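You operate a simulated robot arm through the tools that you are given. There is no shell and no other tool.

The job below is to be done with a simulated two-armed robot. You get a single attempt, and the scene is never put back.

JOB
Shut the right machine door. Put the green plug from the top of the green belt in the wire basket there. Take the orange bin on the top of the green belt and put it away on the wall shelf. Take the grey bracket from the top of the green belt and leave it in the red crate there. Put the black brush on the steel stand. Take the blue cap from the top of the beige bench and leave it in the red basket. Close the left bench drawer. Take the orange ticket and leave it on the top of the beige bench. Do these in any order.

The check looks at the end state, three seconds after you hand in, the way a careful person would. Anything else that was tipped, shoved, dropped, spilled or broken makes it a failure. A push-on lid holds only when it is set on centred and level and pressed home; a screw cap is set on level and turned clockwise until tight.

ROBOT AND FRAMES
Two 7-joint arms with fingered hands on one trunk, on a base that moves. Base frame: it is fixed to the floor where the robot stands at the start and does not move with it; the origin is under the middle of the robot, x ahead of it, y to its left, z up. Units: m, rad, N and s.
The left shoulder is at the start at [0.088, 0.17, 1.161], the right one opposite. With the tool pointing down near the work surface each hand reaches from about 0.34 to 0.8 m from the robot's upright axis, wherever it stands, measured 20 degrees to its own side. Places, roughly: black brush (5x11x5 cm) [-1.4, 3.6, 1]; blue cap (5x5x2 cm) [5.6, 4.6, 0.8]; green plug (3x3x3 cm) [-0.1, 2.7, 1]; grey bracket (7x5x4 cm) [-1.3, 3.5, 1]; left bench drawer [3.4, 3.5, 0.8]; orange bin (20x13x10 cm) [-1.1, 3.5, 1]; orange ticket [3.25, 4, 1]; red basket (33x33x16 cm) [7.5, 3.1, 0.8]; red crate (40x26x13 cm) [-0.7, 3.3, 1]; right machine door [-2, 0.8, 0.9]; steel stand (62x23 cm) [1.18, 6.32, 0.8]; top of the beige bench [5.5, 4.8, 0.8]; wall shelf [1.7, 8.2, 1.2]; wire basket (30x23x18 cm) [-0.3, 2.9, 1]. Payload 4 kg a hand.
The tool frame of a hand sits at the grasp point between the pads (the TCP): z along the fingers, y along the line on which they close. The tips reach 0.026 m beyond it. The gripper opens to 0.132 m; its body begins 0.073 m behind the TCP. The gripper is a hand of 4 fingers: y runs from the thumb to the fingers, the wrist lies at [0, 0, -0.224] in the tool frame, and closing takes about 1.5 s.
Orientation is that of the tool frame in the base frame, as a unit quaternion [x, y, z, w]. With the fingers straight down and closing along the base's y, the tool's x points along the base's -x, its y along +y and its z along -z.

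CONTROLS
- The arms move only by the tool jog_arm. It takes "left_moves", "right_moves" or both (then of equal length, played together; a hand with none holds still); each is a list of rows, each a list of 6 numbers: the shift along the tool's x, y, z in m, then the turn, a rotation vector about the tool's x, y, z in rad. In form: [[dx, dy, dz, wx, wy, wz], ...]. A call has 1 to 20 rows; each row is the pose to reach, as a shift and turn from the pose commanded when the call began, along the tool's axes at that moment. "left_fingers" and "right_fingers" are, for a hand that has rows, the closure in counts, from 0 (fully open) to 255 (shut), set as the call begins (left out, the last holds). Rows are played at 5 a second. More than 0.05 m and 0.15 rad between two rows, or a gripper value outside its range, and nothing of the call is played. Where a pose cannot be reached the arm comes as near as it can. A force on the tool above 40 N (or 10 N above the force at the start of the call, whichever is more), or a blocked arm, ends the call early, and 0.2 s more pass. The fingers move at their own pace (about 0.108 m/s each) and stop on an object; they squeeze with about 22 N. The grip force told is the motor's: it shows also when the fingers shut on nothing. Time passes only in rows, and 0.2 s behind the last, so rows that repeat a pose let the fingers close. The reply holds the time, the measured pose of the TCP, the force on the tool along the base axes, the opening and the grip force, in the units named above and with some noise, with the torque about the TCP (base axes, N m) and any sound that the robot's microphone picked up.
- Cameras (640 x 400 px; columns grow to the right, rows downward): "scene" is now at [0.1866, 0.0102, 1.3567]; the picture's right is [-0.09, -1.00, 0.00], its down [-0.50, 0.05, -0.86] and it looks along [0.86, -0.08, -0.50] (base axes); focal length 257 px, centre (320, 200). "left" rides on the left gripper at [-0.073, 0.006, -0.094] in its tool frame; the picture's right is [-0.08, -1.00, 0.00], its down [0.78, -0.06, -0.62] and it looks along [0.61, -0.05, 0.79] (tool axes); focal length 230 px, centre (320, 200). "right" rides on the right gripper at [0.073, 0.006, -0.094] in its tool frame; the picture's right is [-0.08, 1.00, 0.00], its down [-0.78, -0.06, -0.62] and it looks along [-0.61, -0.05, 0.79] (tool axes); focal length 230 px, centre (320, 200). There is no depth. A picture from a camera that has moved, and an enlarged one, comes with that camera's place and axes in the base frame and with its lens. The place of the scene camera against the robot may be out by one fixed shift of up to 0.025 m in any direction.
- capture(camera): a new picture of that camera. No time passes.
- raise_lower(by): moves the trunk up (or, below 0, down) by that many m; the arms and the scene camera ride with it, the base frame stays. It gives what a move gives, with no picture.
- base_move(legs): drives the robot by 1 to 6 legs, each [ahead, left, turn to the left] in m, m and rad, along the robot's own axes; the way and the turn of a leg run together, so that a leg with both is an arc; at most 1.5 m and 3.142 rad a leg. The arms and the cameras ride along, it lands a little off, and it stops where it bumps. It gives what a move gives.
- finger_targets(finger1, finger2, finger3, thumb_bend, hand): sets how far each is bent, from 0 (flat) to 100 (curled in); at 30 the hand is open as for a grip, at 70 the pads meet at the TCP. One left out holds its place. A second passes; each finger stops where it meets its share of the squeeze, and holds until it gets a number again. A gripper value or a shape takes the hand back. It gives what a move gives, with no picture; readings hold the bend of each and the force on the fingers (four entries, about 0 where the hand has none), thumb and palm.
- preshape(shape, hand): the hand has 4 fingers and takes this shape, open, in about a second: jaw (thumb against the fingers, like two jaws); tri (thumb and two fingers); tip (a fingertip pinch); poke (one finger out to press); point (the index stretched); flat (the hand flat); cup (the hand cupped); fist (a fist). The gripper value then closes the fingers along that shape, each until it touches; the sizes above hold for jaw. It gives what a move gives, with no picture.
- head_to(pan, tilt): turns the head with the scene camera to pan (to the left, within 1.396 rad either way) and tilt (down, from -0.506 to 1.204), counted from straight ahead of the robot (the tilt from the chest, where the trunk bows). It gives what a move gives.
- zoom(camera, box): a new picture of the part [left, top, right, bottom] of that camera's present view, enlarged. No time passes.
- close_job(): hands the job in; it is judged then, once.

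Nothing tells you exact positions but the pictures and the camera data. Unless the task says otherwise, let go and move clear before handing in.

The tools are called after "Emit:" by a JSON object that holds its "op" and its "data". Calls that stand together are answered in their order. jog_arm: Moves the arms, as the interface text tells. Its arguments: {"type":"object","properties":{"left_moves":{"type":"array","items":{"type":"array","items":{"type":"number"}}},"left_fingers":{"type":"number"},"right_moves":{"type":"array","items":{"type":"array","items":{"type":"number"}}},"right_fingers":{"type":"number"}},"required":[]} The other tools are called the same way: raise_lower (by) moves the trunk up or down; preshape (shape, hand) gives the hand a shape; finger_targets (finger1, finger2, finger3, thumb_bend, hand) moves the fingers one by one; base_move (legs) drives the base; head_to (pan, tilt) turns the head that bears the scene camera; capture (camera) takes a picture; zoom (camera, box) takes an enlarged picture of a part of a camera's view; close_job () hands the job in.

At the start:

```text
time: 0.0
left_ee_pos: [0.5826, 0.1833, 1.1482]
left_orientation: [0.0, 1.0, 0.0, -0.001]
left_contact_force: [0.8, -0.3, -0.9]
left_torque: [0.01, -0.04, -0.04]
left_opening: 0.1317
left_gripper_force: 0.0
left_shape: jaw
left_bend: [30.0, 30.0, 30.0, 30.0]
left_finger forces: [0.0, 0.0, 0.0, 0.0, 0.0, 0.0]
right_ee_pos: [0.5032, -0.1692, 1.1156]
right_orientation: [0.0, 1.0, 0.0, 0.0]
right_contact_force: [-0.1, -0.5, 0.1]
right_torque: [0.0, 0.0, 0.03]
right_opening: 0.1319
right_gripper_force: 0.1
right_shape: jaw
right_bend: [30.0, 30.0, 30.0, 30.0]
right_finger forces: [0.1, 0.0, 0.0, 0.0, 0.1, 0.0]
trunk travel left (down, up): [-0.175, 0.176]
robot x, y, heading: [0.0003, 0.0009, 0.002]
head pan, tilt (commanded): [-0.089, 0.529]
```

scene: 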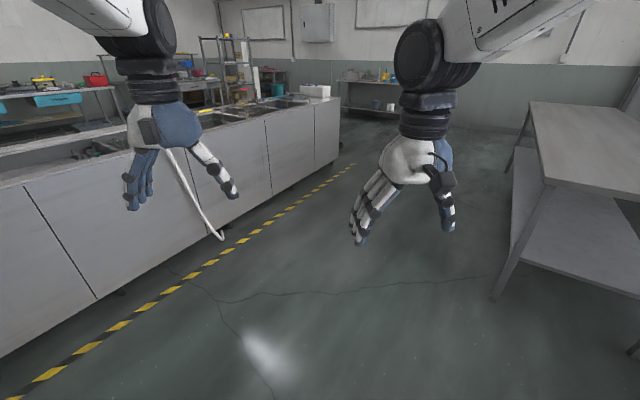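
right: 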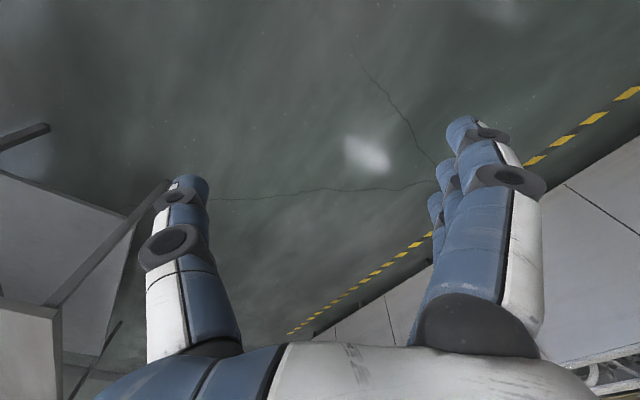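
left: 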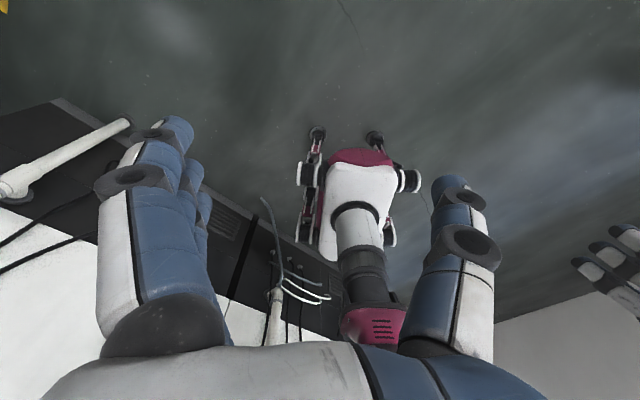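

I see a workshop: a long cabinet line to the left ahead, a table to the right, floor clear ahead. I'll look around with the head first before moving.

Emit:
{"op": "head_to", "data": {"pan": 1.39, "tilt": 0.3}}

```text
time: 1.6
left_ee_pos: [0.5824, 0.1822, 1.1483]
left_orientation: [-0.001, 1.0, 0.001, 0.001]
left_contact_force: [0.2, -0.2, 0.0]
left_torque: [-0.01, 0.02, 0.0]
left_opening: 0.1318
left_gripper_force: 0.0
left_shape: jaw
left_bend: [30.0, 30.0, 30.0, 30.0]
left_finger forces: [0.0, 0.0, 0.0, 0.0, 0.1, 0.1]
right_ee_pos: [0.5034, -0.1703, 1.1164]
right_orientation: [0.0, 1.0, 0.0, 0.0]
right_contact_force: [-0.4, 0.2, 0.0]
right_torque: [-0.01, -0.03, -0.02]
right_opening: 0.1319
right_gripper_force: 0.1
right_shape: jaw
right_bend: [30.0, 30.0, 30.0, 30.0]
right_finger forces: [0.0, 0.0, 0.1, 0.1, 0.0, 0.0]
trunk travel left (down, up): [-0.175, 0.176]
robot x, y, heading: [-0.0016, 0.001, 0.004]
head pan, tilt (commanded): [1.389, 0.3]
```

Head is now panned left; taking a picture of that side.

Emit:
{"op": "capture", "data": {"camera": "scene"}}

```text
taken
camera scene: at [0.1136, 0.1101, 1.3777], right [0.98, -0.18, 0.0], down [-0.05, -0.29, -0.96], along [0.17, 0.94, -0.3], focal length 257 px, centre (320, 200)
```

scene: 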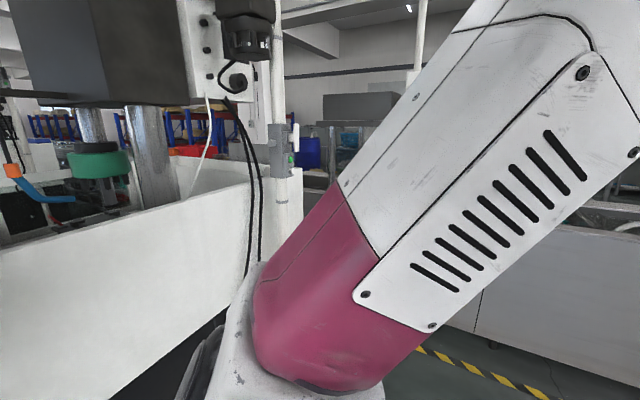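

A machine stands right to my left. I'll look at the other directions.

Emit:
{"op": "head_to", "data": {"pan": 0.6, "tilt": 0.2}}

Emit:
{"op": "capture", "data": {"camera": "scene"}}

Emit:
{"op": "head_to", "data": {"pan": -0.7, "tilt": 0.2}}

Emit:
{"op": "capture", "data": {"camera": "scene"}}

Emit:
{"op": "head_to", "data": {"pan": -1.39, "tilt": 0.3}}

Emit:
{"op": "capture", "data": {"camera": "scene"}}

```text
time: 2.7
left_ee_pos: [0.5832, 0.1831, 1.1479]
left_orientation: [0.0, 1.0, 0.0, 0.0]
left_contact_force: [-0.2, 0.0, 0.9]
left_torque: [0.03, 0.03, 0.0]
left_opening: 0.1316
left_gripper_force: 0.1
left_shape: jaw
left_bend: [30.0, 30.0, 30.0, 30.0]
left_finger forces: [0.0, 0.0, 0.0, 0.0, 0.1, 0.0]
right_ee_pos: [0.5031, -0.1705, 1.115]
right_orientation: [-0.001, 1.0, 0.0, 0.001]
right_contact_force: [0.3, 0.3, 0.1]
right_torque: [-0.01, 0.02, 0.0]
right_opening: 0.1319
right_gripper_force: 0.1
right_shape: jaw
right_bend: [30.0, 30.0, 30.0, 30.0]
right_finger forces: [0.0, 0.0, 0.1, 0.0, 0.2, 0.0]
trunk travel left (down, up): [-0.175, 0.176]
robot x, y, heading: [-0.0014, 0.0013, -0.002]
head pan, tilt (commanded): [0.6, 0.201]
```

```text
taken
camera scene: at [0.1735, 0.071, 1.387], right [0.57, -0.82, 0.0], down [-0.16, -0.11, -0.98], along [0.81, 0.55, -0.2], focal length 257 px, centre (320, 200)
```

scene: 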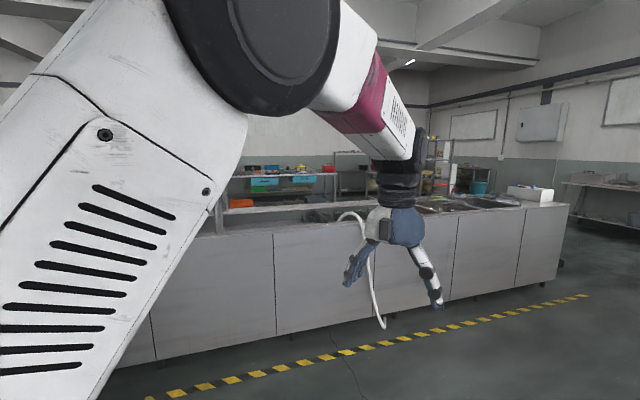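

```text
time: 4.2
left_ee_pos: [0.582, 0.183, 1.1469]
left_orientation: [0.0, 1.0, 0.0, 0.0]
left_contact_force: [-0.5, -0.1, 0.5]
left_torque: [0.0, -0.03, 0.02]
left_opening: 0.1318
left_gripper_force: 0.1
left_shape: jaw
left_bend: [30.0, 30.0, 30.0, 30.0]
left_finger forces: [0.0, 0.0, 0.1, 0.1, 0.0, 0.0]
right_ee_pos: [0.5044, -0.1696, 1.1151]
right_orientation: [0.0, 1.0, 0.0, 0.0]
right_contact_force: [-0.5, -0.4, 0.3]
right_torque: [-0.01, -0.01, 0.02]
right_opening: 0.1316
right_gripper_force: 0.0
right_shape: jaw
right_bend: [30.0, 30.0, 30.0, 30.0]
right_finger forces: [0.0, 0.1, 0.0, 0.0, 0.0, 0.0]
trunk travel left (down, up): [-0.175, 0.176]
robot x, y, heading: [-0.0001, -0.0002, 0.001]
head pan, tilt (commanded): [-0.7, 0.201]
```

```text
taken
camera scene: at [0.1679, -0.0417, 1.387], right [-0.64, -0.77, 0.0], down [-0.15, 0.13, -0.98], along [0.75, -0.63, -0.2], focal length 257 px, centre (320, 200)
```

scene: 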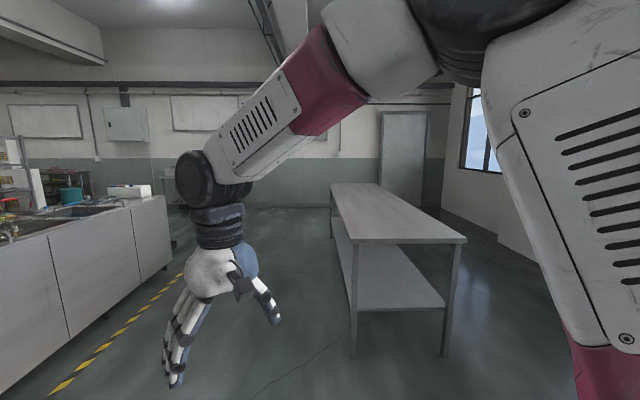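

```text
time: 5.2
left_ee_pos: [0.5822, 0.1825, 1.1485]
left_orientation: [0.0, 1.0, 0.001, 0.0]
left_contact_force: [0.3, 0.7, 0.5]
left_torque: [0.01, -0.03, -0.04]
left_opening: 0.1318
left_gripper_force: 0.1
left_shape: jaw
left_bend: [30.0, 30.0, 30.0, 30.0]
left_finger forces: [0.0, 0.1, 0.1, 0.1, 0.0, 0.0]
right_ee_pos: [0.5016, -0.169, 1.1153]
right_orientation: [0.0, 1.0, 0.0, 0.001]
right_contact_force: [-0.2, 0.4, 0.0]
right_torque: [0.01, -0.01, -0.02]
right_opening: 0.1316
right_gripper_force: 0.0
right_shape: jaw
right_bend: [30.0, 30.0, 30.0, 30.0]
right_finger forces: [0.0, 0.0, 0.1, 0.1, 0.0, 0.0]
trunk travel left (down, up): [-0.175, 0.176]
robot x, y, heading: [-0.0029, 0.0003, -0.005]
head pan, tilt (commanded): [-1.389, 0.3]
```

```text
taken
camera scene: at [0.1136, -0.0735, 1.3778], right [-0.98, -0.18, 0.0], down [-0.05, 0.29, -0.96], along [0.17, -0.94, -0.3], focal length 257 px, centre (320, 200)
```

scene: 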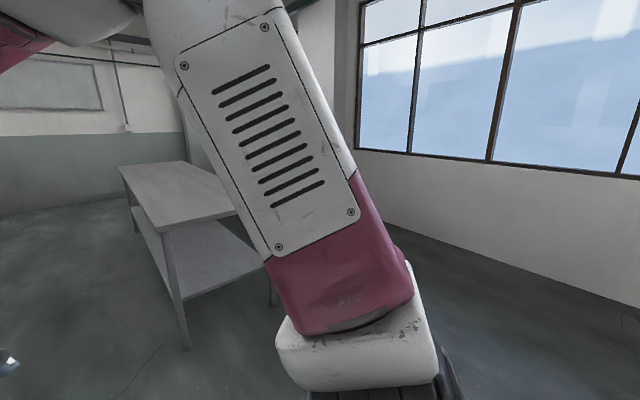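

The table is to the right-front, window wall about 3 m to the right. I'll turn right in place to see behind me.

Emit:
{"op": "base_move", "data": {"legs": [[0, 0, -1.571]]}}

Emit:
{"op": "head_to", "data": {"pan": -1.0, "tilt": 0.2}}

Emit:
{"op": "capture", "data": {"camera": "scene"}}

Emit:
{"op": "head_to", "data": {"pan": 0.0, "tilt": 0.2}}

Emit:
{"op": "capture", "data": {"camera": "scene"}}

```text
time: 9.5
left_ee_pos: [0.1719, -0.5852, 1.149]
left_orientation: [0.714, 0.7, -0.001, 0.0]
left_contact_force: [-0.3, -0.6, -0.1]
left_torque: [0.0, 0.01, 0.01]
left_opening: 0.1316
left_gripper_force: 0.0
left_shape: jaw
left_bend: [30.0, 30.0, 30.0, 30.0]
left_finger forces: [0.0, 0.0, 0.0, 0.1, 0.0, 0.1]
right_ee_pos: [-0.18, -0.5016, 1.1158]
right_orientation: [0.714, 0.7, 0.0, -0.001]
right_contact_force: [0.7, -0.1, -0.8]
right_torque: [0.02, 0.03, -0.01]
right_opening: 0.1318
right_gripper_force: 0.1
right_shape: jaw
right_bend: [30.0, 30.0, 30.0, 30.0]
right_finger forces: [0.0, 0.0, 0.0, 0.0, 0.0, 0.0]
trunk travel left (down, up): [-0.175, 0.176]
robot x, y, heading: [-0.0008, -0.0002, -1.595]
head pan, tilt (commanded): [-1.389, 0.3]
```

```text
time: 10.4
left_ee_pos: [0.1717, -0.5849, 1.1491]
left_orientation: [0.714, 0.7, 0.0, -0.001]
left_contact_force: [0.6, 0.1, -0.2]
left_torque: [-0.03, 0.01, -0.03]
left_opening: 0.1317
left_gripper_force: 0.1
left_shape: jaw
left_bend: [30.0, 30.0, 30.0, 30.0]
left_finger forces: [0.0, 0.0, 0.0, 0.1, 0.0, 0.0]
right_ee_pos: [-0.1792, -0.4996, 1.1145]
right_orientation: [0.714, 0.7, 0.0, -0.001]
right_contact_force: [-0.2, 0.0, 0.3]
right_torque: [-0.03, -0.01, 0.04]
right_opening: 0.1318
right_gripper_force: 0.1
right_shape: jaw
right_bend: [30.0, 30.0, 30.0, 30.0]
right_finger forces: [0.1, 0.1, 0.0, 0.0, 0.1, 0.0]
trunk travel left (down, up): [-0.175, 0.176]
robot x, y, heading: [0.0016, 0.0, -1.592]
head pan, tilt (commanded): [-1.0, 0.201]
```

```text
taken
camera scene: at [-0.0789, -0.1245, 1.387], right [-0.52, 0.85, 0.0], down [0.17, 0.1, -0.98], along [-0.84, -0.51, -0.2], focal length 257 px, centre (320, 200)
```

scene: 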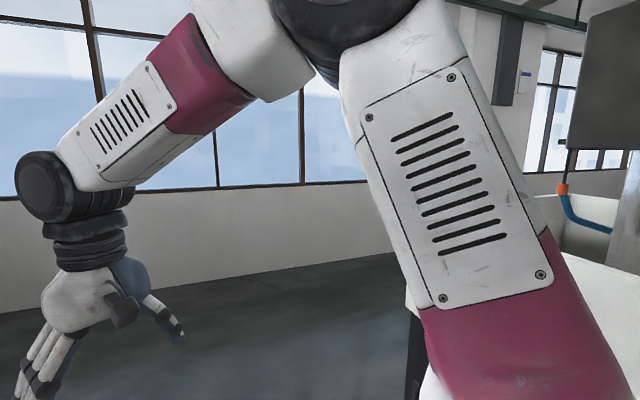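

```text
time: 11.7
left_ee_pos: [0.1717, -0.5852, 1.1484]
left_orientation: [0.715, 0.699, 0.0, 0.0]
left_contact_force: [0.2, -0.5, 0.1]
left_torque: [0.03, -0.01, 0.0]
left_opening: 0.1316
left_gripper_force: 0.1
left_shape: jaw
left_bend: [30.0, 30.0, 30.0, 30.0]
left_finger forces: [0.0, 0.0, 0.0, 0.1, 0.0, 0.1]
right_ee_pos: [-0.1789, -0.5002, 1.1158]
right_orientation: [0.714, 0.7, 0.001, 0.0]
right_contact_force: [-0.7, 0.7, -0.2]
right_torque: [0.03, -0.01, 0.01]
right_opening: 0.1319
right_gripper_force: 0.1
right_shape: jaw
right_bend: [30.0, 30.0, 30.0, 30.0]
right_finger forces: [0.0, 0.0, 0.0, 0.1, 0.1, 0.0]
trunk travel left (down, up): [-0.175, 0.176]
robot x, y, heading: [0.0018, -0.001, -1.591]
head pan, tilt (commanded): [0.0, 0.201]
```

```text
taken
camera scene: at [-0.0013, -0.169, 1.387], right [-1.0, 0.02, 0.0], down [0.0, 0.2, -0.98], along [-0.02, -0.98, -0.2], focal length 257 px, centre (320, 200)
```

scene: 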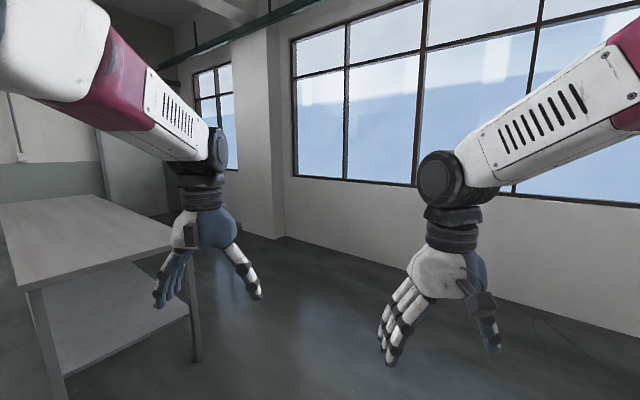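

The machine is behind/right of me now, the window wall about 2.5 m ahead. I'll back off from the machine by driving ahead and turn right to face it.

Emit:
{"op": "base_move", "data": {"legs": [[0.9, 0, 0], [0, 0, -1.6]]}}

Emit:
{"op": "capture", "data": {"camera": "scene"}}

Emit:
{"op": "head_to", "data": {"pan": -0.8, "tilt": 0.2}}

Emit:
{"op": "capture", "data": {"camera": "scene"}}

```text
time: 20.2
left_ee_pos: [-0.6031, -1.0496, 1.1479]
left_orientation: [1.0, -0.019, -0.001, 0.001]
left_contact_force: [0.7, 0.1, 0.0]
left_torque: [0.02, -0.01, -0.03]
left_opening: 0.1316
left_gripper_force: 0.0
left_shape: jaw
left_bend: [30.0, 30.0, 30.0, 30.0]
left_finger forces: [0.0, 0.1, 0.0, 0.0, 0.1, 0.0]
right_ee_pos: [-0.5108, -0.7005, 1.1164]
right_orientation: [1.0, -0.02, 0.0, 0.0]
right_contact_force: [-0.4, 0.2, 0.2]
right_torque: [-0.01, 0.02, -0.01]
right_opening: 0.1318
right_gripper_force: 0.0
right_shape: jaw
right_bend: [30.0, 30.0, 30.0, 30.0]
right_finger forces: [0.1, 0.1, 0.1, 0.1, 0.0, 0.0]
trunk travel left (down, up): [-0.175, 0.176]
robot x, y, heading: [-0.0122, -0.889, 3.104]
head pan, tilt (commanded): [0.0, 0.201]
```

```text
taken
camera scene: at [-0.1993, -0.8639, 1.387], right [0.04, 1.0, 0.0], down [0.2, -0.01, -0.98], along [-0.98, 0.04, -0.2], focal length 257 px, centre (320, 200)
```

scene: 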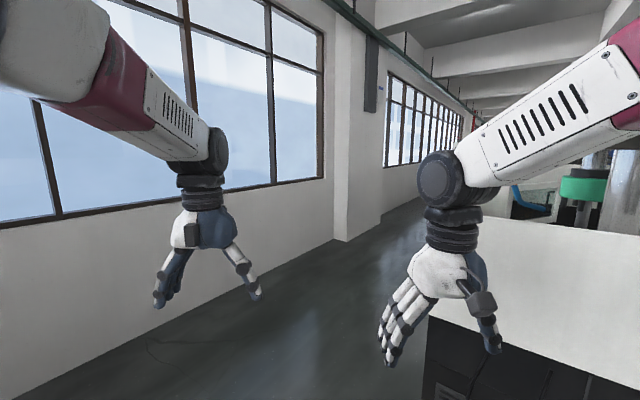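

```text
time: 21.4
left_ee_pos: [-0.6035, -1.0504, 1.1473]
left_orientation: [1.0, -0.019, 0.0, 0.0]
left_contact_force: [-0.7, 0.4, 0.2]
left_torque: [-0.02, -0.01, 0.03]
left_opening: 0.1319
left_gripper_force: 0.1
left_shape: jaw
left_bend: [30.0, 30.0, 30.0, 30.0]
left_finger forces: [0.1, 0.0, 0.0, 0.0, 0.0, 0.0]
right_ee_pos: [-0.5107, -0.7014, 1.115]
right_orientation: [1.0, -0.019, 0.0, 0.0]
right_contact_force: [-0.4, 0.2, 0.2]
right_torque: [0.04, 0.0, -0.02]
right_opening: 0.1318
right_gripper_force: 0.1
right_shape: jaw
right_bend: [30.0, 30.0, 30.0, 30.0]
right_finger forces: [0.0, 0.0, 0.0, 0.0, 0.0, 0.0]
trunk travel left (down, up): [-0.175, 0.176]
robot x, y, heading: [-0.0147, -0.8898, 3.101]
head pan, tilt (commanded): [-0.799, 0.201]
```

```text
taken
camera scene: at [-0.1686, -0.7985, 1.387], right [0.74, 0.67, 0.0], down [0.13, -0.15, -0.98], along [-0.66, 0.73, -0.2], focal length 257 px, centre (320, 200)
```

scene: 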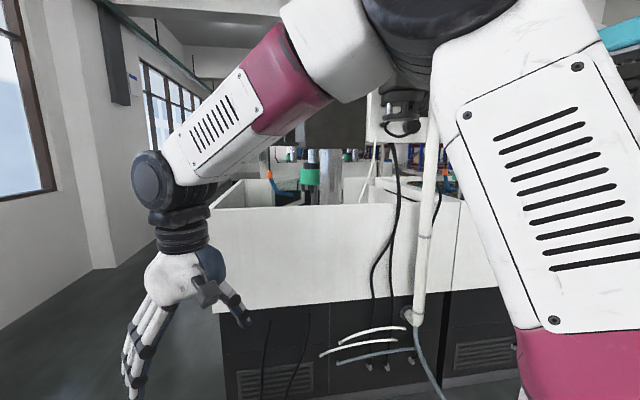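

The room's axes are turned about -36° from my frame; the machine (white wall, black base) has its corner near [-1.4, -0.2], and an aisle runs between it and the windows. I'll align with the aisle and look down it.

Emit:
{"op": "base_move", "data": {"legs": [[0, 0, -0.6], [0, 1.0, 0]]}}

Emit:
{"op": "head_to", "data": {"pan": -0.3, "tilt": 0.3}}

Emit:
{"op": "capture", "data": {"camera": "scene"}}

```text
time: 32.1
left_ee_pos: [-1.1872, -1.5054, 1.1485]
left_orientation: [0.951, -0.31, 0.0, 0.0]
left_contact_force: [1.0, -0.3, -0.4]
left_torque: [0.02, 0.01, 0.03]
left_opening: 0.1315
left_gripper_force: 0.0
left_shape: jaw
left_bend: [30.0, 30.0, 30.0, 30.0]
left_finger forces: [0.1, 0.0, 0.0, 0.0, 0.1, 0.1]
right_ee_pos: [-0.9147, -1.2665, 1.1158]
right_orientation: [0.951, -0.31, 0.0, 0.0]
right_contact_force: [0.2, 0.4, -0.7]
right_torque: [-0.03, 0.02, -0.02]
right_opening: 0.1319
right_gripper_force: 0.1
right_shape: jaw
right_bend: [30.0, 30.0, 30.0, 30.0]
right_finger forces: [0.1, 0.0, 0.1, 0.0, 0.0, 0.0]
trunk travel left (down, up): [-0.175, 0.176]
robot x, y, heading: [-0.6084, -1.6994, 2.514]
head pan, tilt (commanded): [-0.799, 0.201]
```

```text
time: 33.1
left_ee_pos: [-1.1875, -1.5056, 1.1488]
left_orientation: [0.951, -0.31, 0.001, 0.0]
left_contact_force: [0.1, -0.5, 0.0]
left_torque: [0.01, 0.04, -0.01]
left_opening: 0.1316
left_gripper_force: 0.1
left_shape: jaw
left_bend: [30.0, 30.0, 30.0, 30.0]
left_finger forces: [0.1, 0.1, 0.0, 0.1, 0.0, 0.0]
right_ee_pos: [-0.9162, -1.2671, 1.1152]
right_orientation: [0.951, -0.31, 0.0, 0.0]
right_contact_force: [-0.1, -0.9, -0.3]
right_torque: [0.04, -0.01, -0.01]
right_opening: 0.1318
right_gripper_force: 0.0
right_shape: jaw
right_bend: [30.0, 30.0, 30.0, 30.0]
right_finger forces: [0.0, 0.1, 0.1, 0.1, 0.0, 0.0]
trunk travel left (down, up): [-0.175, 0.176]
robot x, y, heading: [-0.6042, -1.6984, 2.513]
head pan, tilt (commanded): [-0.3, 0.3]
```

```text
taken
camera scene: at [-0.7386, -1.5519, 1.3778], right [0.8, 0.6, 0.0], down [0.18, -0.24, -0.96], along [-0.57, 0.77, -0.3], focal length 257 px, centre (320, 200)
```

scene: 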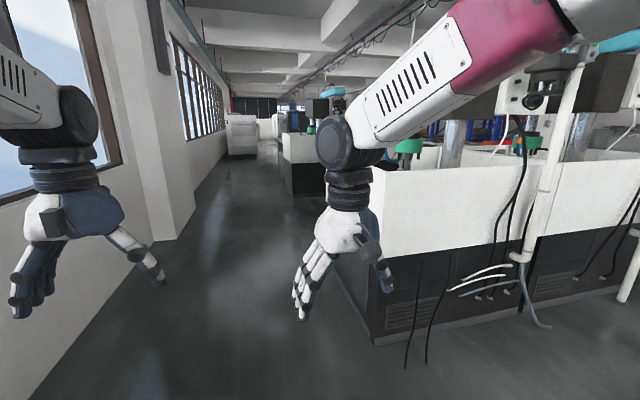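

The machine's near corner is on the floor near [-1.2, -0.28], with the aisle running past it. I'll move along the aisle and look at the machine front for the door.

Emit:
{"op": "base_move", "data": {"legs": [[0, 0, -0.11], [0, 0.35, 0], [1.4, 0, 0]]}}

Emit:
{"op": "head_to", "data": {"pan": -0.75, "tilt": 0.2}}

Emit:
{"op": "capture", "data": {"camera": "scene"}}

Emit:
{"op": "head_to", "data": {"pan": -0.2, "tilt": 0.3}}

Emit:
{"op": "capture", "data": {"camera": "scene"}}

```text
time: 44.0
left_ee_pos: [-2.4626, -0.7817, 1.1474]
left_orientation: [0.936, -0.352, 0.0, 0.0]
left_contact_force: [-0.6, 0.9, 0.5]
left_torque: [0.0, -0.02, -0.03]
left_opening: 0.1317
left_gripper_force: 0.1
left_shape: jaw
left_bend: [30.0, 30.0, 30.0, 30.0]
left_finger forces: [0.0, 0.0, 0.0, 0.0, 0.1, 0.0]
right_ee_pos: [-2.1694, -0.5686, 1.115]
right_orientation: [0.936, -0.352, 0.0, 0.0]
right_contact_force: [-0.4, 1.0, 0.9]
right_torque: [0.02, 0.01, 0.03]
right_opening: 0.1318
right_gripper_force: 0.0
right_shape: jaw
right_bend: [30.0, 30.0, 30.0, 30.0]
right_finger forces: [0.1, 0.1, 0.1, 0.0, 0.1, 0.0]
trunk travel left (down, up): [-0.175, 0.176]
robot x, y, heading: [-1.9072, -1.0291, 2.425]
head pan, tilt (commanded): [-0.3, 0.3]
```

```text
time: 44.9
left_ee_pos: [-2.4601, -0.7819, 1.1482]
left_orientation: [0.936, -0.353, 0.0, 0.0]
left_contact_force: [0.2, 0.6, -0.2]
left_torque: [0.0, -0.01, 0.01]
left_opening: 0.1319
left_gripper_force: 0.1
left_shape: jaw
left_bend: [30.0, 30.0, 30.0, 30.0]
left_finger forces: [0.0, 0.0, 0.1, 0.0, 0.0, 0.0]
right_ee_pos: [-2.1701, -0.5697, 1.1147]
right_orientation: [0.936, -0.352, 0.0, 0.001]
right_contact_force: [-0.3, 0.5, -0.4]
right_torque: [0.0, -0.04, -0.02]
right_opening: 0.1318
right_gripper_force: 0.1
right_shape: jaw
right_bend: [30.0, 30.0, 30.0, 30.0]
right_finger forces: [0.1, 0.1, 0.0, 0.1, 0.0, 0.0]
trunk travel left (down, up): [-0.175, 0.176]
robot x, y, heading: [-1.9068, -1.0311, 2.418]
head pan, tilt (commanded): [-0.75, 0.201]
```

```text
taken
camera scene: at [-1.9814, -0.8553, 1.387], right [0.99, 0.1, 0.0], down [0.02, -0.2, -0.98], along [-0.1, 0.97, -0.2], focal length 257 px, centre (320, 200)
```

scene: 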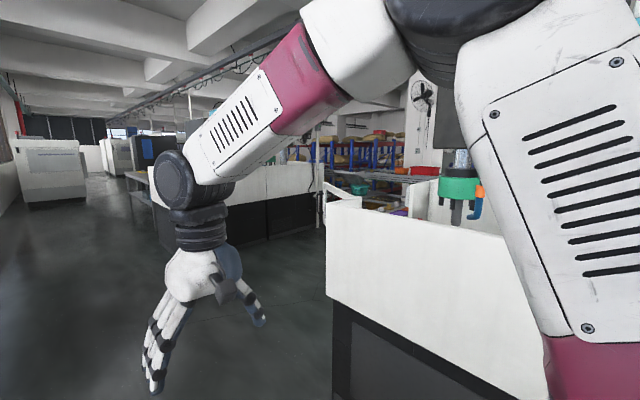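

```text
time: 45.9
left_ee_pos: [-2.4617, -0.7821, 1.1471]
left_orientation: [0.936, -0.352, 0.001, 0.0]
left_contact_force: [-0.2, 0.3, 0.2]
left_torque: [0.0, -0.03, -0.02]
left_opening: 0.1315
left_gripper_force: 0.1
left_shape: jaw
left_bend: [30.0, 30.0, 30.0, 30.0]
left_finger forces: [0.1, 0.0, 0.0, 0.0, 0.1, 0.0]
right_ee_pos: [-2.1699, -0.5698, 1.1147]
right_orientation: [0.936, -0.353, -0.001, -0.001]
right_contact_force: [-0.5, -0.1, -0.9]
right_torque: [0.02, 0.0, 0.0]
right_opening: 0.1318
right_gripper_force: 0.1
right_shape: jaw
right_bend: [30.0, 30.0, 30.0, 30.0]
right_finger forces: [0.1, 0.0, 0.0, 0.1, 0.0, 0.0]
trunk travel left (down, up): [-0.175, 0.176]
robot x, y, heading: [-1.9041, -1.0255, 2.419]
head pan, tilt (commanded): [-0.201, 0.3]
```

```text
taken
camera scene: at [-2.0284, -0.8736, 1.3778], right [0.8, 0.6, 0.0], down [0.18, -0.24, -0.96], along [-0.58, 0.76, -0.3], focal length 257 px, centre (320, 200)
```

scene: 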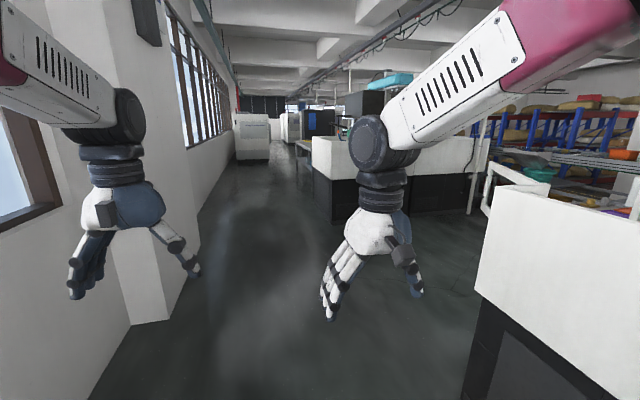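

Between this machine and the next there is a gap with something white sticking out — perhaps the open door. Zooming in.

Emit:
{"op": "zoom", "data": {"camera": "scene", "box": [440, 120, 640, 245]}}

Emit:
{"op": "head_to", "data": {"pan": -0.45, "tilt": 0.2}}

Emit:
{"op": "zoom", "data": {"camera": "scene", "box": [320, 80, 520, 205]}}

Emit:
{"op": "capture", "data": {"camera": "scene"}}

```text
3.20 times, centred on (540, 182) of scene
camera zoom: at [-2.0284, -0.8736, 1.3778], right [0.8, 0.6, 0.0], down [0.18, -0.24, -0.96], along [-0.58, 0.76, -0.3], focal length 822 px, centre (-384, 256)
```

zoom: 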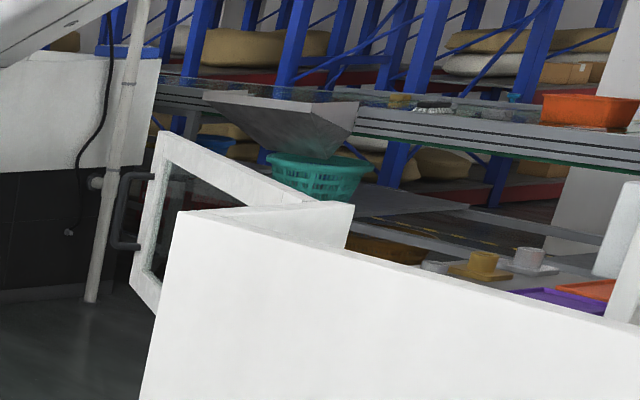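

```text
time: 46.6
left_ee_pos: [-2.4619, -0.7811, 1.1481]
left_orientation: [0.936, -0.353, 0.0, 0.001]
left_contact_force: [-0.5, 0.4, 0.9]
left_torque: [0.0, 0.03, 0.0]
left_opening: 0.1315
left_gripper_force: 0.0
left_shape: jaw
left_bend: [30.0, 30.0, 30.0, 30.0]
left_finger forces: [0.1, 0.0, 0.0, 0.1, 0.0, 0.0]
right_ee_pos: [-2.17, -0.5686, 1.1155]
right_orientation: [0.936, -0.353, 0.0, 0.0]
right_contact_force: [-0.8, 0.1, 0.0]
right_torque: [0.0, -0.01, 0.03]
right_opening: 0.132
right_gripper_force: 0.1
right_shape: jaw
right_bend: [30.0, 30.0, 30.0, 30.0]
right_finger forces: [0.1, 0.0, 0.0, 0.0, 0.1, 0.0]
trunk travel left (down, up): [-0.175, 0.176]
robot x, y, heading: [-1.9056, -1.0282, 2.42]
head pan, tilt (commanded): [-0.45, 0.201]
```

```text
3.20 times, centred on (420, 142) of scene
camera zoom: at [-2.0084, -0.8622, 1.387], right [0.92, 0.39, 0.0], down [0.08, -0.18, -0.98], along [-0.38, 0.9, -0.2], focal length 822 px, centre (0, 384)
```

zoom: 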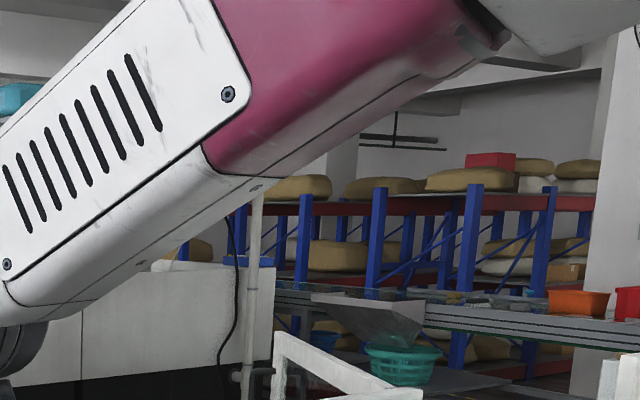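

```text
taken
camera scene: at [-2.0084, -0.8622, 1.387], right [0.92, 0.39, 0.0], down [0.08, -0.18, -0.98], along [-0.38, 0.9, -0.2], focal length 257 px, centre (320, 200)
```

scene: 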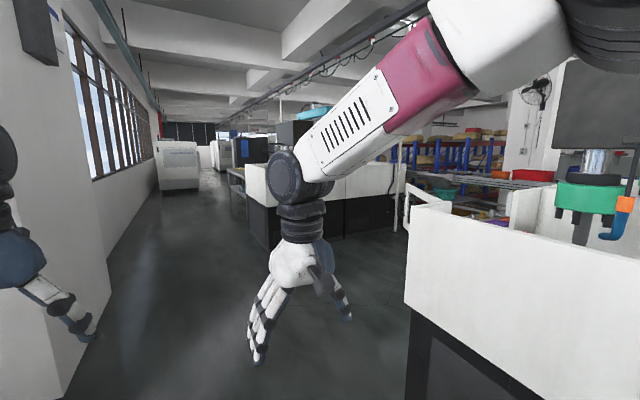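

The right machine door is the open windowed frame with a black handle on the machine's far end, swung out into a gap about 2.5 m wide; the belt lies at the end of that gap. I'll drive down the aisle into view of the gap.

Emit:
{"op": "base_move", "data": {"legs": [[0, 0, 0.08], [1.1, -0.2, 0], [1.1, -0.1, 0]]}}

Emit:
{"op": "head_to", "data": {"pan": -1.39, "tilt": 0.3}}

Emit:
{"op": "capture", "data": {"camera": "scene"}}

Emit:
{"op": "head_to", "data": {"pan": -0.6, "tilt": 0.3}}

Emit:
{"op": "capture", "data": {"camera": "scene"}}

```text
time: 58.1
left_ee_pos: [-3.991, 0.8179, 1.1486]
left_orientation: [0.941, -0.337, 0.0, 0.0]
left_contact_force: [-0.7, 0.5, -0.1]
left_torque: [0.0, -0.01, -0.01]
left_opening: 0.1316
left_gripper_force: 0.0
left_shape: jaw
left_bend: [30.0, 30.0, 30.0, 30.0]
left_finger forces: [0.1, 0.0, 0.0, 0.0, 0.0, 0.0]
right_ee_pos: [-3.7078, 1.0413, 1.1154]
right_orientation: [0.941, -0.338, 0.0, 0.001]
right_contact_force: [0.1, -0.1, -0.1]
right_torque: [0.01, 0.01, 0.1]
right_opening: 0.1319
right_gripper_force: 0.1
right_shape: jaw
right_bend: [30.0, 30.0, 30.0, 30.0]
right_finger forces: [0.0, 0.1, 0.1, 0.1, 0.0, 0.0]
trunk travel left (down, up): [-0.175, 0.176]
robot x, y, heading: [-3.4255, 0.5953, 2.457]
head pan, tilt (commanded): [-0.45, 0.201]
```

```text
time: 59.3
left_ee_pos: [-3.9907, 0.8177, 1.1483]
left_orientation: [0.941, -0.337, 0.0, -0.001]
left_contact_force: [0.0, 0.1, 0.6]
left_torque: [-0.01, 0.01, 0.03]
left_opening: 0.1317
left_gripper_force: 0.1
left_shape: jaw
left_bend: [30.0, 30.0, 30.0, 30.0]
left_finger forces: [0.1, 0.0, 0.1, 0.1, 0.1, 0.0]
right_ee_pos: [-3.7083, 1.041, 1.1147]
right_orientation: [0.941, -0.338, 0.0, 0.0]
right_contact_force: [-0.2, -0.7, -0.4]
right_torque: [0.01, 0.0, -0.02]
right_opening: 0.1319
right_gripper_force: 0.0
right_shape: jaw
right_bend: [30.0, 30.0, 30.0, 30.0]
right_finger forces: [0.0, 0.0, 0.0, 0.1, 0.0, 0.1]
trunk travel left (down, up): [-0.175, 0.176]
robot x, y, heading: [-3.4246, 0.5943, 2.455]
head pan, tilt (commanded): [-1.389, 0.3]
```

```text
taken
camera scene: at [-3.4508, 0.7501, 1.3778], right [0.88, -0.48, 0.0], down [-0.14, -0.26, -0.96], along [0.46, 0.84, -0.3], focal length 257 px, centre (320, 200)
```

scene: 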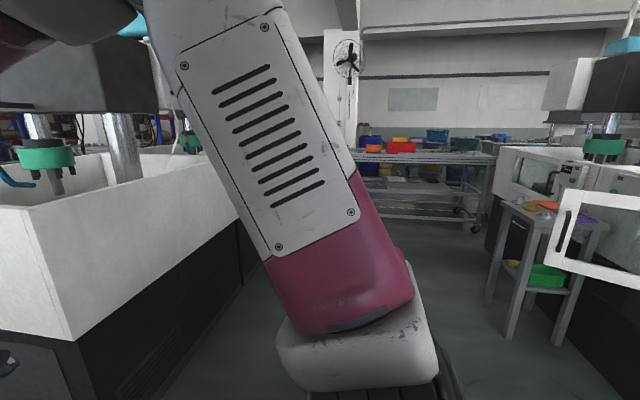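

```text
time: 60.5
left_ee_pos: [-3.9911, 0.8169, 1.1483]
left_orientation: [0.942, -0.337, 0.001, 0.0]
left_contact_force: [-1.4, 0.6, 1.0]
left_torque: [0.0, -0.02, 0.0]
left_opening: 0.1319
left_gripper_force: 0.0
left_shape: jaw
left_bend: [30.0, 30.0, 30.0, 30.0]
left_finger forces: [0.1, 0.0, 0.1, 0.1, 0.0, 0.1]
right_ee_pos: [-3.7076, 1.0393, 1.1161]
right_orientation: [0.941, -0.337, 0.0, -0.001]
right_contact_force: [-0.1, -0.5, 0.8]
right_torque: [-0.02, -0.01, 0.0]
right_opening: 0.1319
right_gripper_force: 0.1
right_shape: jaw
right_bend: [30.0, 30.0, 30.0, 30.0]
right_finger forces: [0.0, 0.1, 0.0, 0.0, 0.1, 0.0]
trunk travel left (down, up): [-0.175, 0.176]
robot x, y, heading: [-3.4249, 0.5902, 2.457]
head pan, tilt (commanded): [-0.6, 0.3]
```

```text
taken
camera scene: at [-3.522, 0.758, 1.3777], right [0.96, 0.28, 0.0], down [0.08, -0.28, -0.96], along [-0.27, 0.92, -0.3], focal length 257 px, centre (320, 200)
```

scene: 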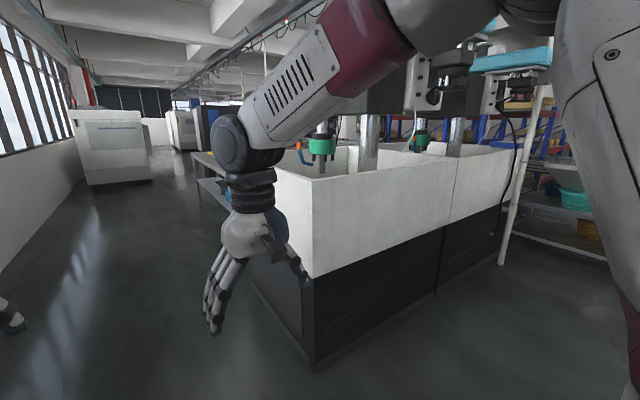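

I'm at the mouth of the gap; the door is out at right with a small table behind it, and the belt is at the end. I'll turn right to face into the gap.

Emit:
{"op": "base_move", "data": {"legs": [[0, 0, -1.515]]}}

Emit:
{"op": "head_to", "data": {"pan": 0.0, "tilt": 0.3}}

Emit:
{"op": "capture", "data": {"camera": "scene"}}

Emit:
{"op": "head_to", "data": {"pan": -0.7, "tilt": 0.3}}

Emit:
{"op": "capture", "data": {"camera": "scene"}}

```text
time: 64.4
left_ee_pos: [-3.2831, 1.1839, 1.1472]
left_orientation: [-0.492, 0.871, -0.001, 0.0]
left_contact_force: [0.2, -0.3, 0.5]
left_torque: [-0.02, 0.01, 0.01]
left_opening: 0.1319
left_gripper_force: 0.1
left_shape: jaw
left_bend: [30.0, 30.0, 30.0, 30.0]
left_finger forces: [0.0, 0.0, 0.1, 0.0, 0.0, 0.0]
right_ee_pos: [-3.0208, 0.934, 1.1156]
right_orientation: [-0.492, 0.871, 0.0, 0.0]
right_contact_force: [0.4, -0.2, -0.1]
right_torque: [0.03, 0.0, 0.02]
right_opening: 0.1316
right_gripper_force: 0.0
right_shape: jaw
right_bend: [30.0, 30.0, 30.0, 30.0]
right_finger forces: [0.1, 0.0, 0.0, 0.0, 0.1, 0.0]
trunk travel left (down, up): [-0.175, 0.176]
robot x, y, heading: [-3.4267, 0.5909, 1.028]
head pan, tilt (commanded): [-0.6, 0.3]
```

```text
time: 65.4
left_ee_pos: [-3.2821, 1.1829, 1.1469]
left_orientation: [-0.492, 0.871, 0.0, 0.0]
left_contact_force: [-0.5, 0.5, 0.5]
left_torque: [0.0, -0.02, 0.0]
left_opening: 0.1317
left_gripper_force: 0.1
left_shape: jaw
left_bend: [30.0, 30.0, 30.0, 30.0]
left_finger forces: [0.0, 0.0, 0.1, 0.0, 0.0, 0.0]
right_ee_pos: [-3.0204, 0.935, 1.1157]
right_orientation: [-0.492, 0.87, 0.0, 0.001]
right_contact_force: [-0.1, -0.5, 0.0]
right_torque: [-0.03, 0.01, 0.0]
right_opening: 0.1318
right_gripper_force: 0.1
right_shape: jaw
right_bend: [30.0, 30.0, 30.0, 30.0]
right_finger forces: [0.0, 0.0, 0.0, 0.0, 0.0, 0.0]
trunk travel left (down, up): [-0.175, 0.176]
robot x, y, heading: [-3.4284, 0.5929, 1.03]
head pan, tilt (commanded): [0.0, 0.3]
```

```text
taken
camera scene: at [-3.3266, 0.7693, 1.3777], right [0.86, -0.52, 0.0], down [-0.15, -0.25, -0.96], along [0.49, 0.82, -0.3], focal length 257 px, centre (320, 200)
```

scene: 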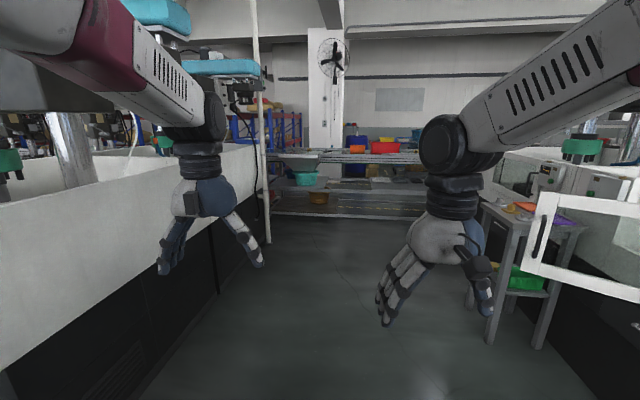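

```text
time: 66.4
left_ee_pos: [-3.2822, 1.1835, 1.1497]
left_orientation: [-0.492, 0.87, 0.001, 0.0]
left_contact_force: [-0.4, -0.4, 0.9]
left_torque: [0.03, 0.03, 0.0]
left_opening: 0.1317
left_gripper_force: 0.1
left_shape: jaw
left_bend: [30.0, 30.0, 30.0, 30.0]
left_finger forces: [0.1, 0.1, 0.1, 0.0, 0.1, 0.0]
right_ee_pos: [-3.0214, 0.9341, 1.1152]
right_orientation: [-0.492, 0.87, 0.0, 0.0]
right_contact_force: [-0.4, -0.6, 0.6]
right_torque: [0.04, 0.0, 0.04]
right_opening: 0.1319
right_gripper_force: 0.0
right_shape: jaw
right_bend: [30.0, 30.0, 30.0, 30.0]
right_finger forces: [0.1, 0.0, 0.0, 0.1, 0.0, 0.0]
trunk travel left (down, up): [-0.175, 0.176]
robot x, y, heading: [-3.4264, 0.5888, 1.032]
head pan, tilt (commanded): [-0.7, 0.3]
```

```text
taken
camera scene: at [-3.2864, 0.7197, 1.3777], right [0.33, -0.95, 0.0], down [-0.28, -0.1, -0.96], along [0.9, 0.31, -0.3], focal length 257 px, centre (320, 200)
```

scene: 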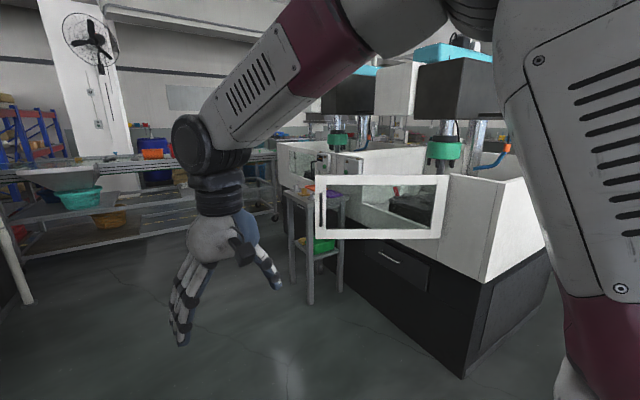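

Now the gap is clear: the right door (hinged on its aisle side near [-1.84, 0.53], handle end near [-2.13, 1.13], z 0.76–1.09) stands open about 60°. I'll turn to face the machine end and line up to push it shut with the left hand.

Emit:
{"op": "base_move", "data": {"legs": [[-0.1, 0, 0], [0, 0, -1.66]]}}

Emit:
{"op": "head_to", "data": {"pan": 0.3, "tilt": 0.35}}

Emit:
{"op": "capture", "data": {"camera": "scene"}}

```text
time: 71.5
left_ee_pos: [-2.8948, 0.3255, 1.1478]
left_orientation: [0.295, 0.955, 0.0, 0.0]
left_contact_force: [0.7, -0.8, -0.3]
left_torque: [0.04, -0.02, -0.03]
left_opening: 0.1321
left_gripper_force: 0.0
left_shape: jaw
left_bend: [30.0, 30.0, 30.0, 30.0]
left_finger forces: [0.0, 0.0, 0.0, 0.0, 0.0, 0.0]
right_ee_pos: [-3.1575, 0.0784, 1.1153]
right_orientation: [0.296, 0.955, 0.001, 0.001]
right_contact_force: [1.4, -0.5, 0.3]
right_torque: [-0.02, -0.04, 0.03]
right_opening: 0.132
right_gripper_force: 0.0
right_shape: jaw
right_bend: [30.0, 30.0, 30.0, 30.0]
right_finger forces: [0.0, 0.1, 0.1, 0.0, 0.0, 0.0]
trunk travel left (down, up): [-0.175, 0.176]
robot x, y, heading: [-3.4787, 0.5033, -0.602]
head pan, tilt (commanded): [-0.7, 0.3]
```

```text
time: 72.8
left_ee_pos: [-2.8958, 0.3256, 1.1481]
left_orientation: [0.296, 0.955, 0.0, 0.0]
left_contact_force: [0.1, 1.1, 0.3]
left_torque: [-0.01, -0.01, 0.0]
left_opening: 0.1318
left_gripper_force: 0.0
left_shape: jaw
left_bend: [30.0, 30.0, 30.0, 30.0]
left_finger forces: [0.1, 0.0, 0.0, 0.0, 0.0, 0.0]
right_ee_pos: [-3.1583, 0.0793, 1.1137]
right_orientation: [0.296, 0.955, 0.0, 0.0]
right_contact_force: [-0.5, 0.1, 0.2]
right_torque: [0.01, 0.0, 0.0]
right_opening: 0.1319
right_gripper_force: 0.0
right_shape: jaw
right_bend: [30.0, 30.0, 30.0, 30.0]
right_finger forces: [0.0, 0.0, 0.0, 0.1, 0.0, 0.1]
trunk travel left (down, up): [-0.175, 0.176]
robot x, y, heading: [-3.4778, 0.5026, -0.598]
head pan, tilt (commanded): [0.3, 0.351]
```

```text
taken
camera scene: at [-3.3091, 0.4403, 1.373], right [-0.3, -0.96, 0.0], down [-0.33, 0.1, -0.94], along [0.9, -0.28, -0.34], focal length 257 px, centre (320, 200)
```

scene: 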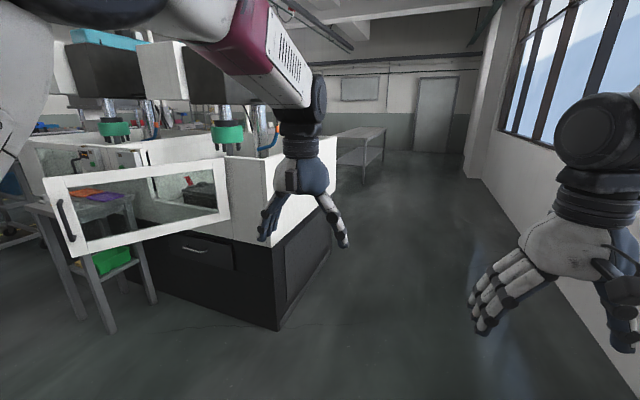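

The door and stand table are clearly visible. I'll strafe left so the left hand lines up with the door panel, staying back from it.

Emit:
{"op": "base_move", "data": {"legs": [[-0.2, 0, 0], [0, 1.05, 0]]}}

Emit:
{"op": "capture", "data": {"camera": "scene"}}

```text
time: 83.7
left_ee_pos: [-2.4623, 1.3274, 1.1492]
left_orientation: [0.292, 0.956, 0.0, 0.0]
left_contact_force: [-0.5, 0.5, -0.5]
left_torque: [0.0, 0.01, 0.0]
left_opening: 0.1319
left_gripper_force: 0.1
left_shape: jaw
left_bend: [30.0, 30.0, 30.0, 30.0]
left_finger forces: [0.0, 0.0, 0.0, 0.0, 0.0, 0.0]
right_ee_pos: [-2.7244, 1.0784, 1.1148]
right_orientation: [0.294, 0.956, 0.0, -0.001]
right_contact_force: [0.3, 0.4, 0.7]
right_torque: [0.01, -0.02, 0.04]
right_opening: 0.1319
right_gripper_force: 0.1
right_shape: jaw
right_bend: [30.0, 30.0, 30.0, 30.0]
right_finger forces: [0.0, 0.0, 0.1, 0.0, 0.0, 0.1]
trunk travel left (down, up): [-0.175, 0.176]
robot x, y, heading: [-3.0451, 1.4968, -0.592]
head pan, tilt (commanded): [0.3, 0.351]
```

```text
taken
camera scene: at [-2.8772, 1.4396, 1.373], right [-0.29, -0.96, 0.0], down [-0.33, 0.1, -0.94], along [0.9, -0.27, -0.34], focal length 257 px, centre (320, 200)
```

scene: 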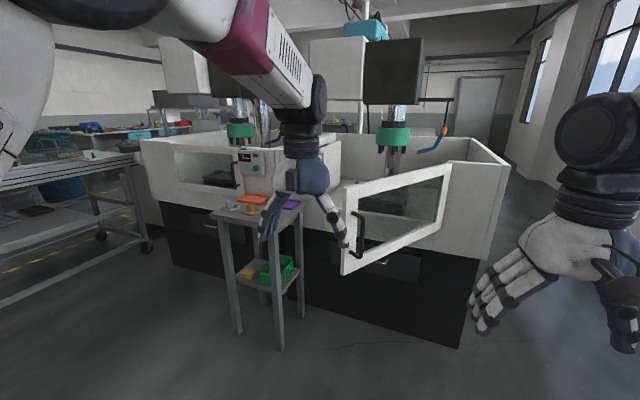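

I'm now squarely facing the door; left hand is just in front of the door's handle half. I'll make a fist and lower the left hand to the door's height.

Emit:
{"op": "preshape", "data": {"shape": "fist", "hand": "left"}}

Emit:
{"op": "jog_arm", "data": {"left_moves": [[0, -0.02, 0.045, 0, 0, 0], [0, -0.04, 0.09, 0, 0, 0], [0, -0.06, 0.13, 0, 0, 0], [0, -0.08, 0.17, 0, 0, 0], [0, -0.09, 0.2, 0, 0, 0], [0, -0.09, 0.22, 0, 0, 0]]}}

Emit:
{"op": "capture", "data": {"camera": "scene"}}

Emit:
{"op": "capture", "data": {"camera": "left"}}

```text
time: 84.6
left_ee_pos: [-2.4623, 1.3274, 1.1485]
left_orientation: [0.293, 0.956, 0.0, 0.001]
left_contact_force: [-0.2, 0.8, -0.4]
left_torque: [-0.01, 0.0, 0.0]
left_opening: 0.0001
left_gripper_force: 0.0
left_shape: fist
left_bend: [100.0, 100.0, 99.0, 54.0]
left_finger forces: [0.1, 0.0, 0.0, 0.1, 0.0, 0.0]
right_ee_pos: [-2.7248, 1.08, 1.1151]
right_orientation: [0.293, 0.956, 0.0, 0.001]
right_contact_force: [0.5, 0.1, 0.4]
right_torque: [0.0, 0.06, 0.03]
right_opening: 0.1319
right_gripper_force: 0.1
right_shape: jaw
right_bend: [30.0, 30.0, 30.0, 30.0]
right_finger forces: [0.0, 0.0, 0.0, 0.0, 0.0, 0.0]
trunk travel left (down, up): [-0.175, 0.176]
robot x, y, heading: [-3.0449, 1.5028, -0.592]
head pan, tilt (commanded): [0.3, 0.351]
```

```text
time: 86.0
left_ee_pos: [-2.4961, 1.2582, 0.9424]
left_orientation: [0.266, 0.964, -0.03, -0.002]
left_contact_force: [0.1, 0.6, 0.2]
left_torque: [-0.01, -0.03, 0.02]
left_opening: 0.0001
left_gripper_force: 0.1
left_shape: fist
left_bend: [100.0, 100.0, 98.0, 54.0]
left_finger forces: [0.1, 0.0, 0.0, 0.0, 0.0, 0.0]
right_ee_pos: [-2.7243, 1.0782, 1.1151]
right_orientation: [0.293, 0.956, 0.0, 0.0]
right_contact_force: [0.1, -0.3, -0.5]
right_torque: [0.01, 0.01, 0.01]
right_opening: 0.132
right_gripper_force: 0.0
right_shape: jaw
right_bend: [30.0, 30.0, 30.0, 30.0]
right_finger forces: [0.0, 0.1, 0.0, 0.0, 0.1, 0.0]
trunk travel left (down, up): [-0.175, 0.176]
robot x, y, heading: [-3.0464, 1.499, -0.595]
head pan, tilt (commanded): [0.3, 0.351]
```

```text
taken
camera scene: at [-2.8769, 1.4395, 1.3729], right [-0.29, -0.96, 0.0], down [-0.33, 0.1, -0.94], along [0.9, -0.27, -0.34], focal length 257 px, centre (320, 200)
```

scene: 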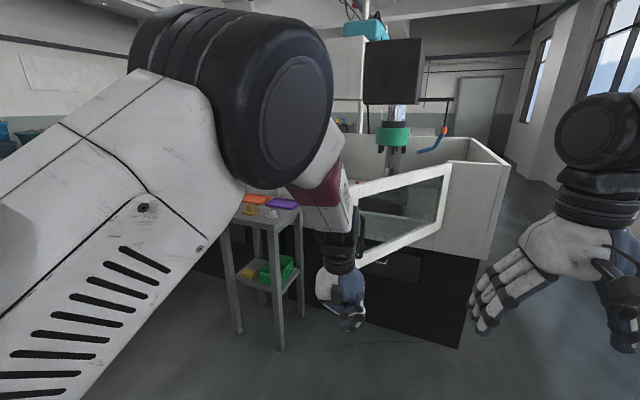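

```text
taken
camera left: at [-2.4299, 1.231, 1.034], right [-0.44, -0.89, 0.06], down [-0.69, 0.38, 0.61], along [-0.57, 0.23, -0.79], focal length 230 px, centre (320, 200)
```

left: 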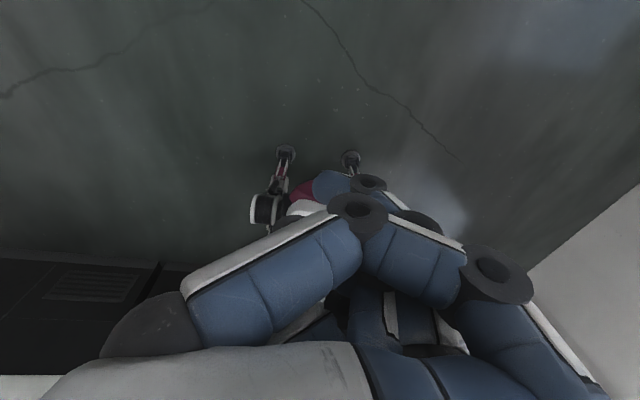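

The left fist is at door height. I'll drive forward until close to contact, then push in small steps.

Emit:
{"op": "base_move", "data": {"legs": [[0.45, -0.05, 0]]}}

Emit:
{"op": "capture", "data": {"camera": "scene"}}

```text
time: 88.8
left_ee_pos: [-2.1445, 0.9669, 0.935]
left_orientation: [0.263, 0.965, -0.026, -0.008]
left_contact_force: [-0.6, -0.1, -0.3]
left_torque: [0.03, -0.01, -0.01]
left_opening: 0.0003
left_gripper_force: 0.0
left_shape: fist
left_bend: [99.0, 100.0, 98.0, 54.0]
left_finger forces: [0.0, 0.0, 0.0, 0.1, 0.0, 0.0]
right_ee_pos: [-2.3725, 0.7835, 1.1149]
right_orientation: [0.291, 0.957, 0.0, 0.0]
right_contact_force: [0.7, -0.3, 0.0]
right_torque: [0.04, -0.01, -0.01]
right_opening: 0.1318
right_gripper_force: 0.0
right_shape: jaw
right_bend: [30.0, 30.0, 30.0, 30.0]
right_finger forces: [0.1, 0.1, 0.0, 0.1, 0.1, 0.0]
trunk travel left (down, up): [-0.175, 0.176]
robot x, y, heading: [-2.6965, 1.2037, -0.589]
head pan, tilt (commanded): [0.3, 0.351]
```

```text
taken
camera scene: at [-2.525, 1.1433, 1.373], right [-0.29, -0.96, 0.0], down [-0.33, 0.1, -0.94], along [0.9, -0.27, -0.34], focal length 257 px, centre (320, 200)
```

scene: 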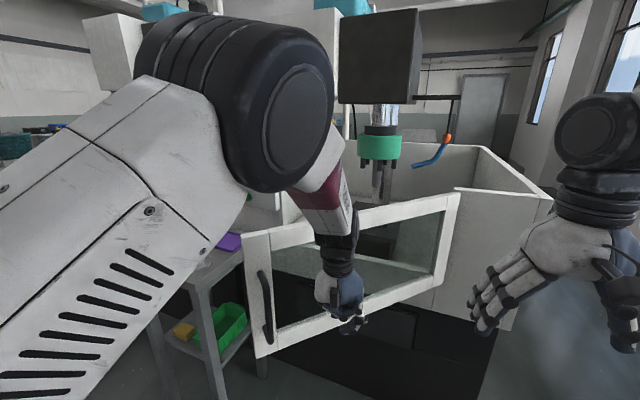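

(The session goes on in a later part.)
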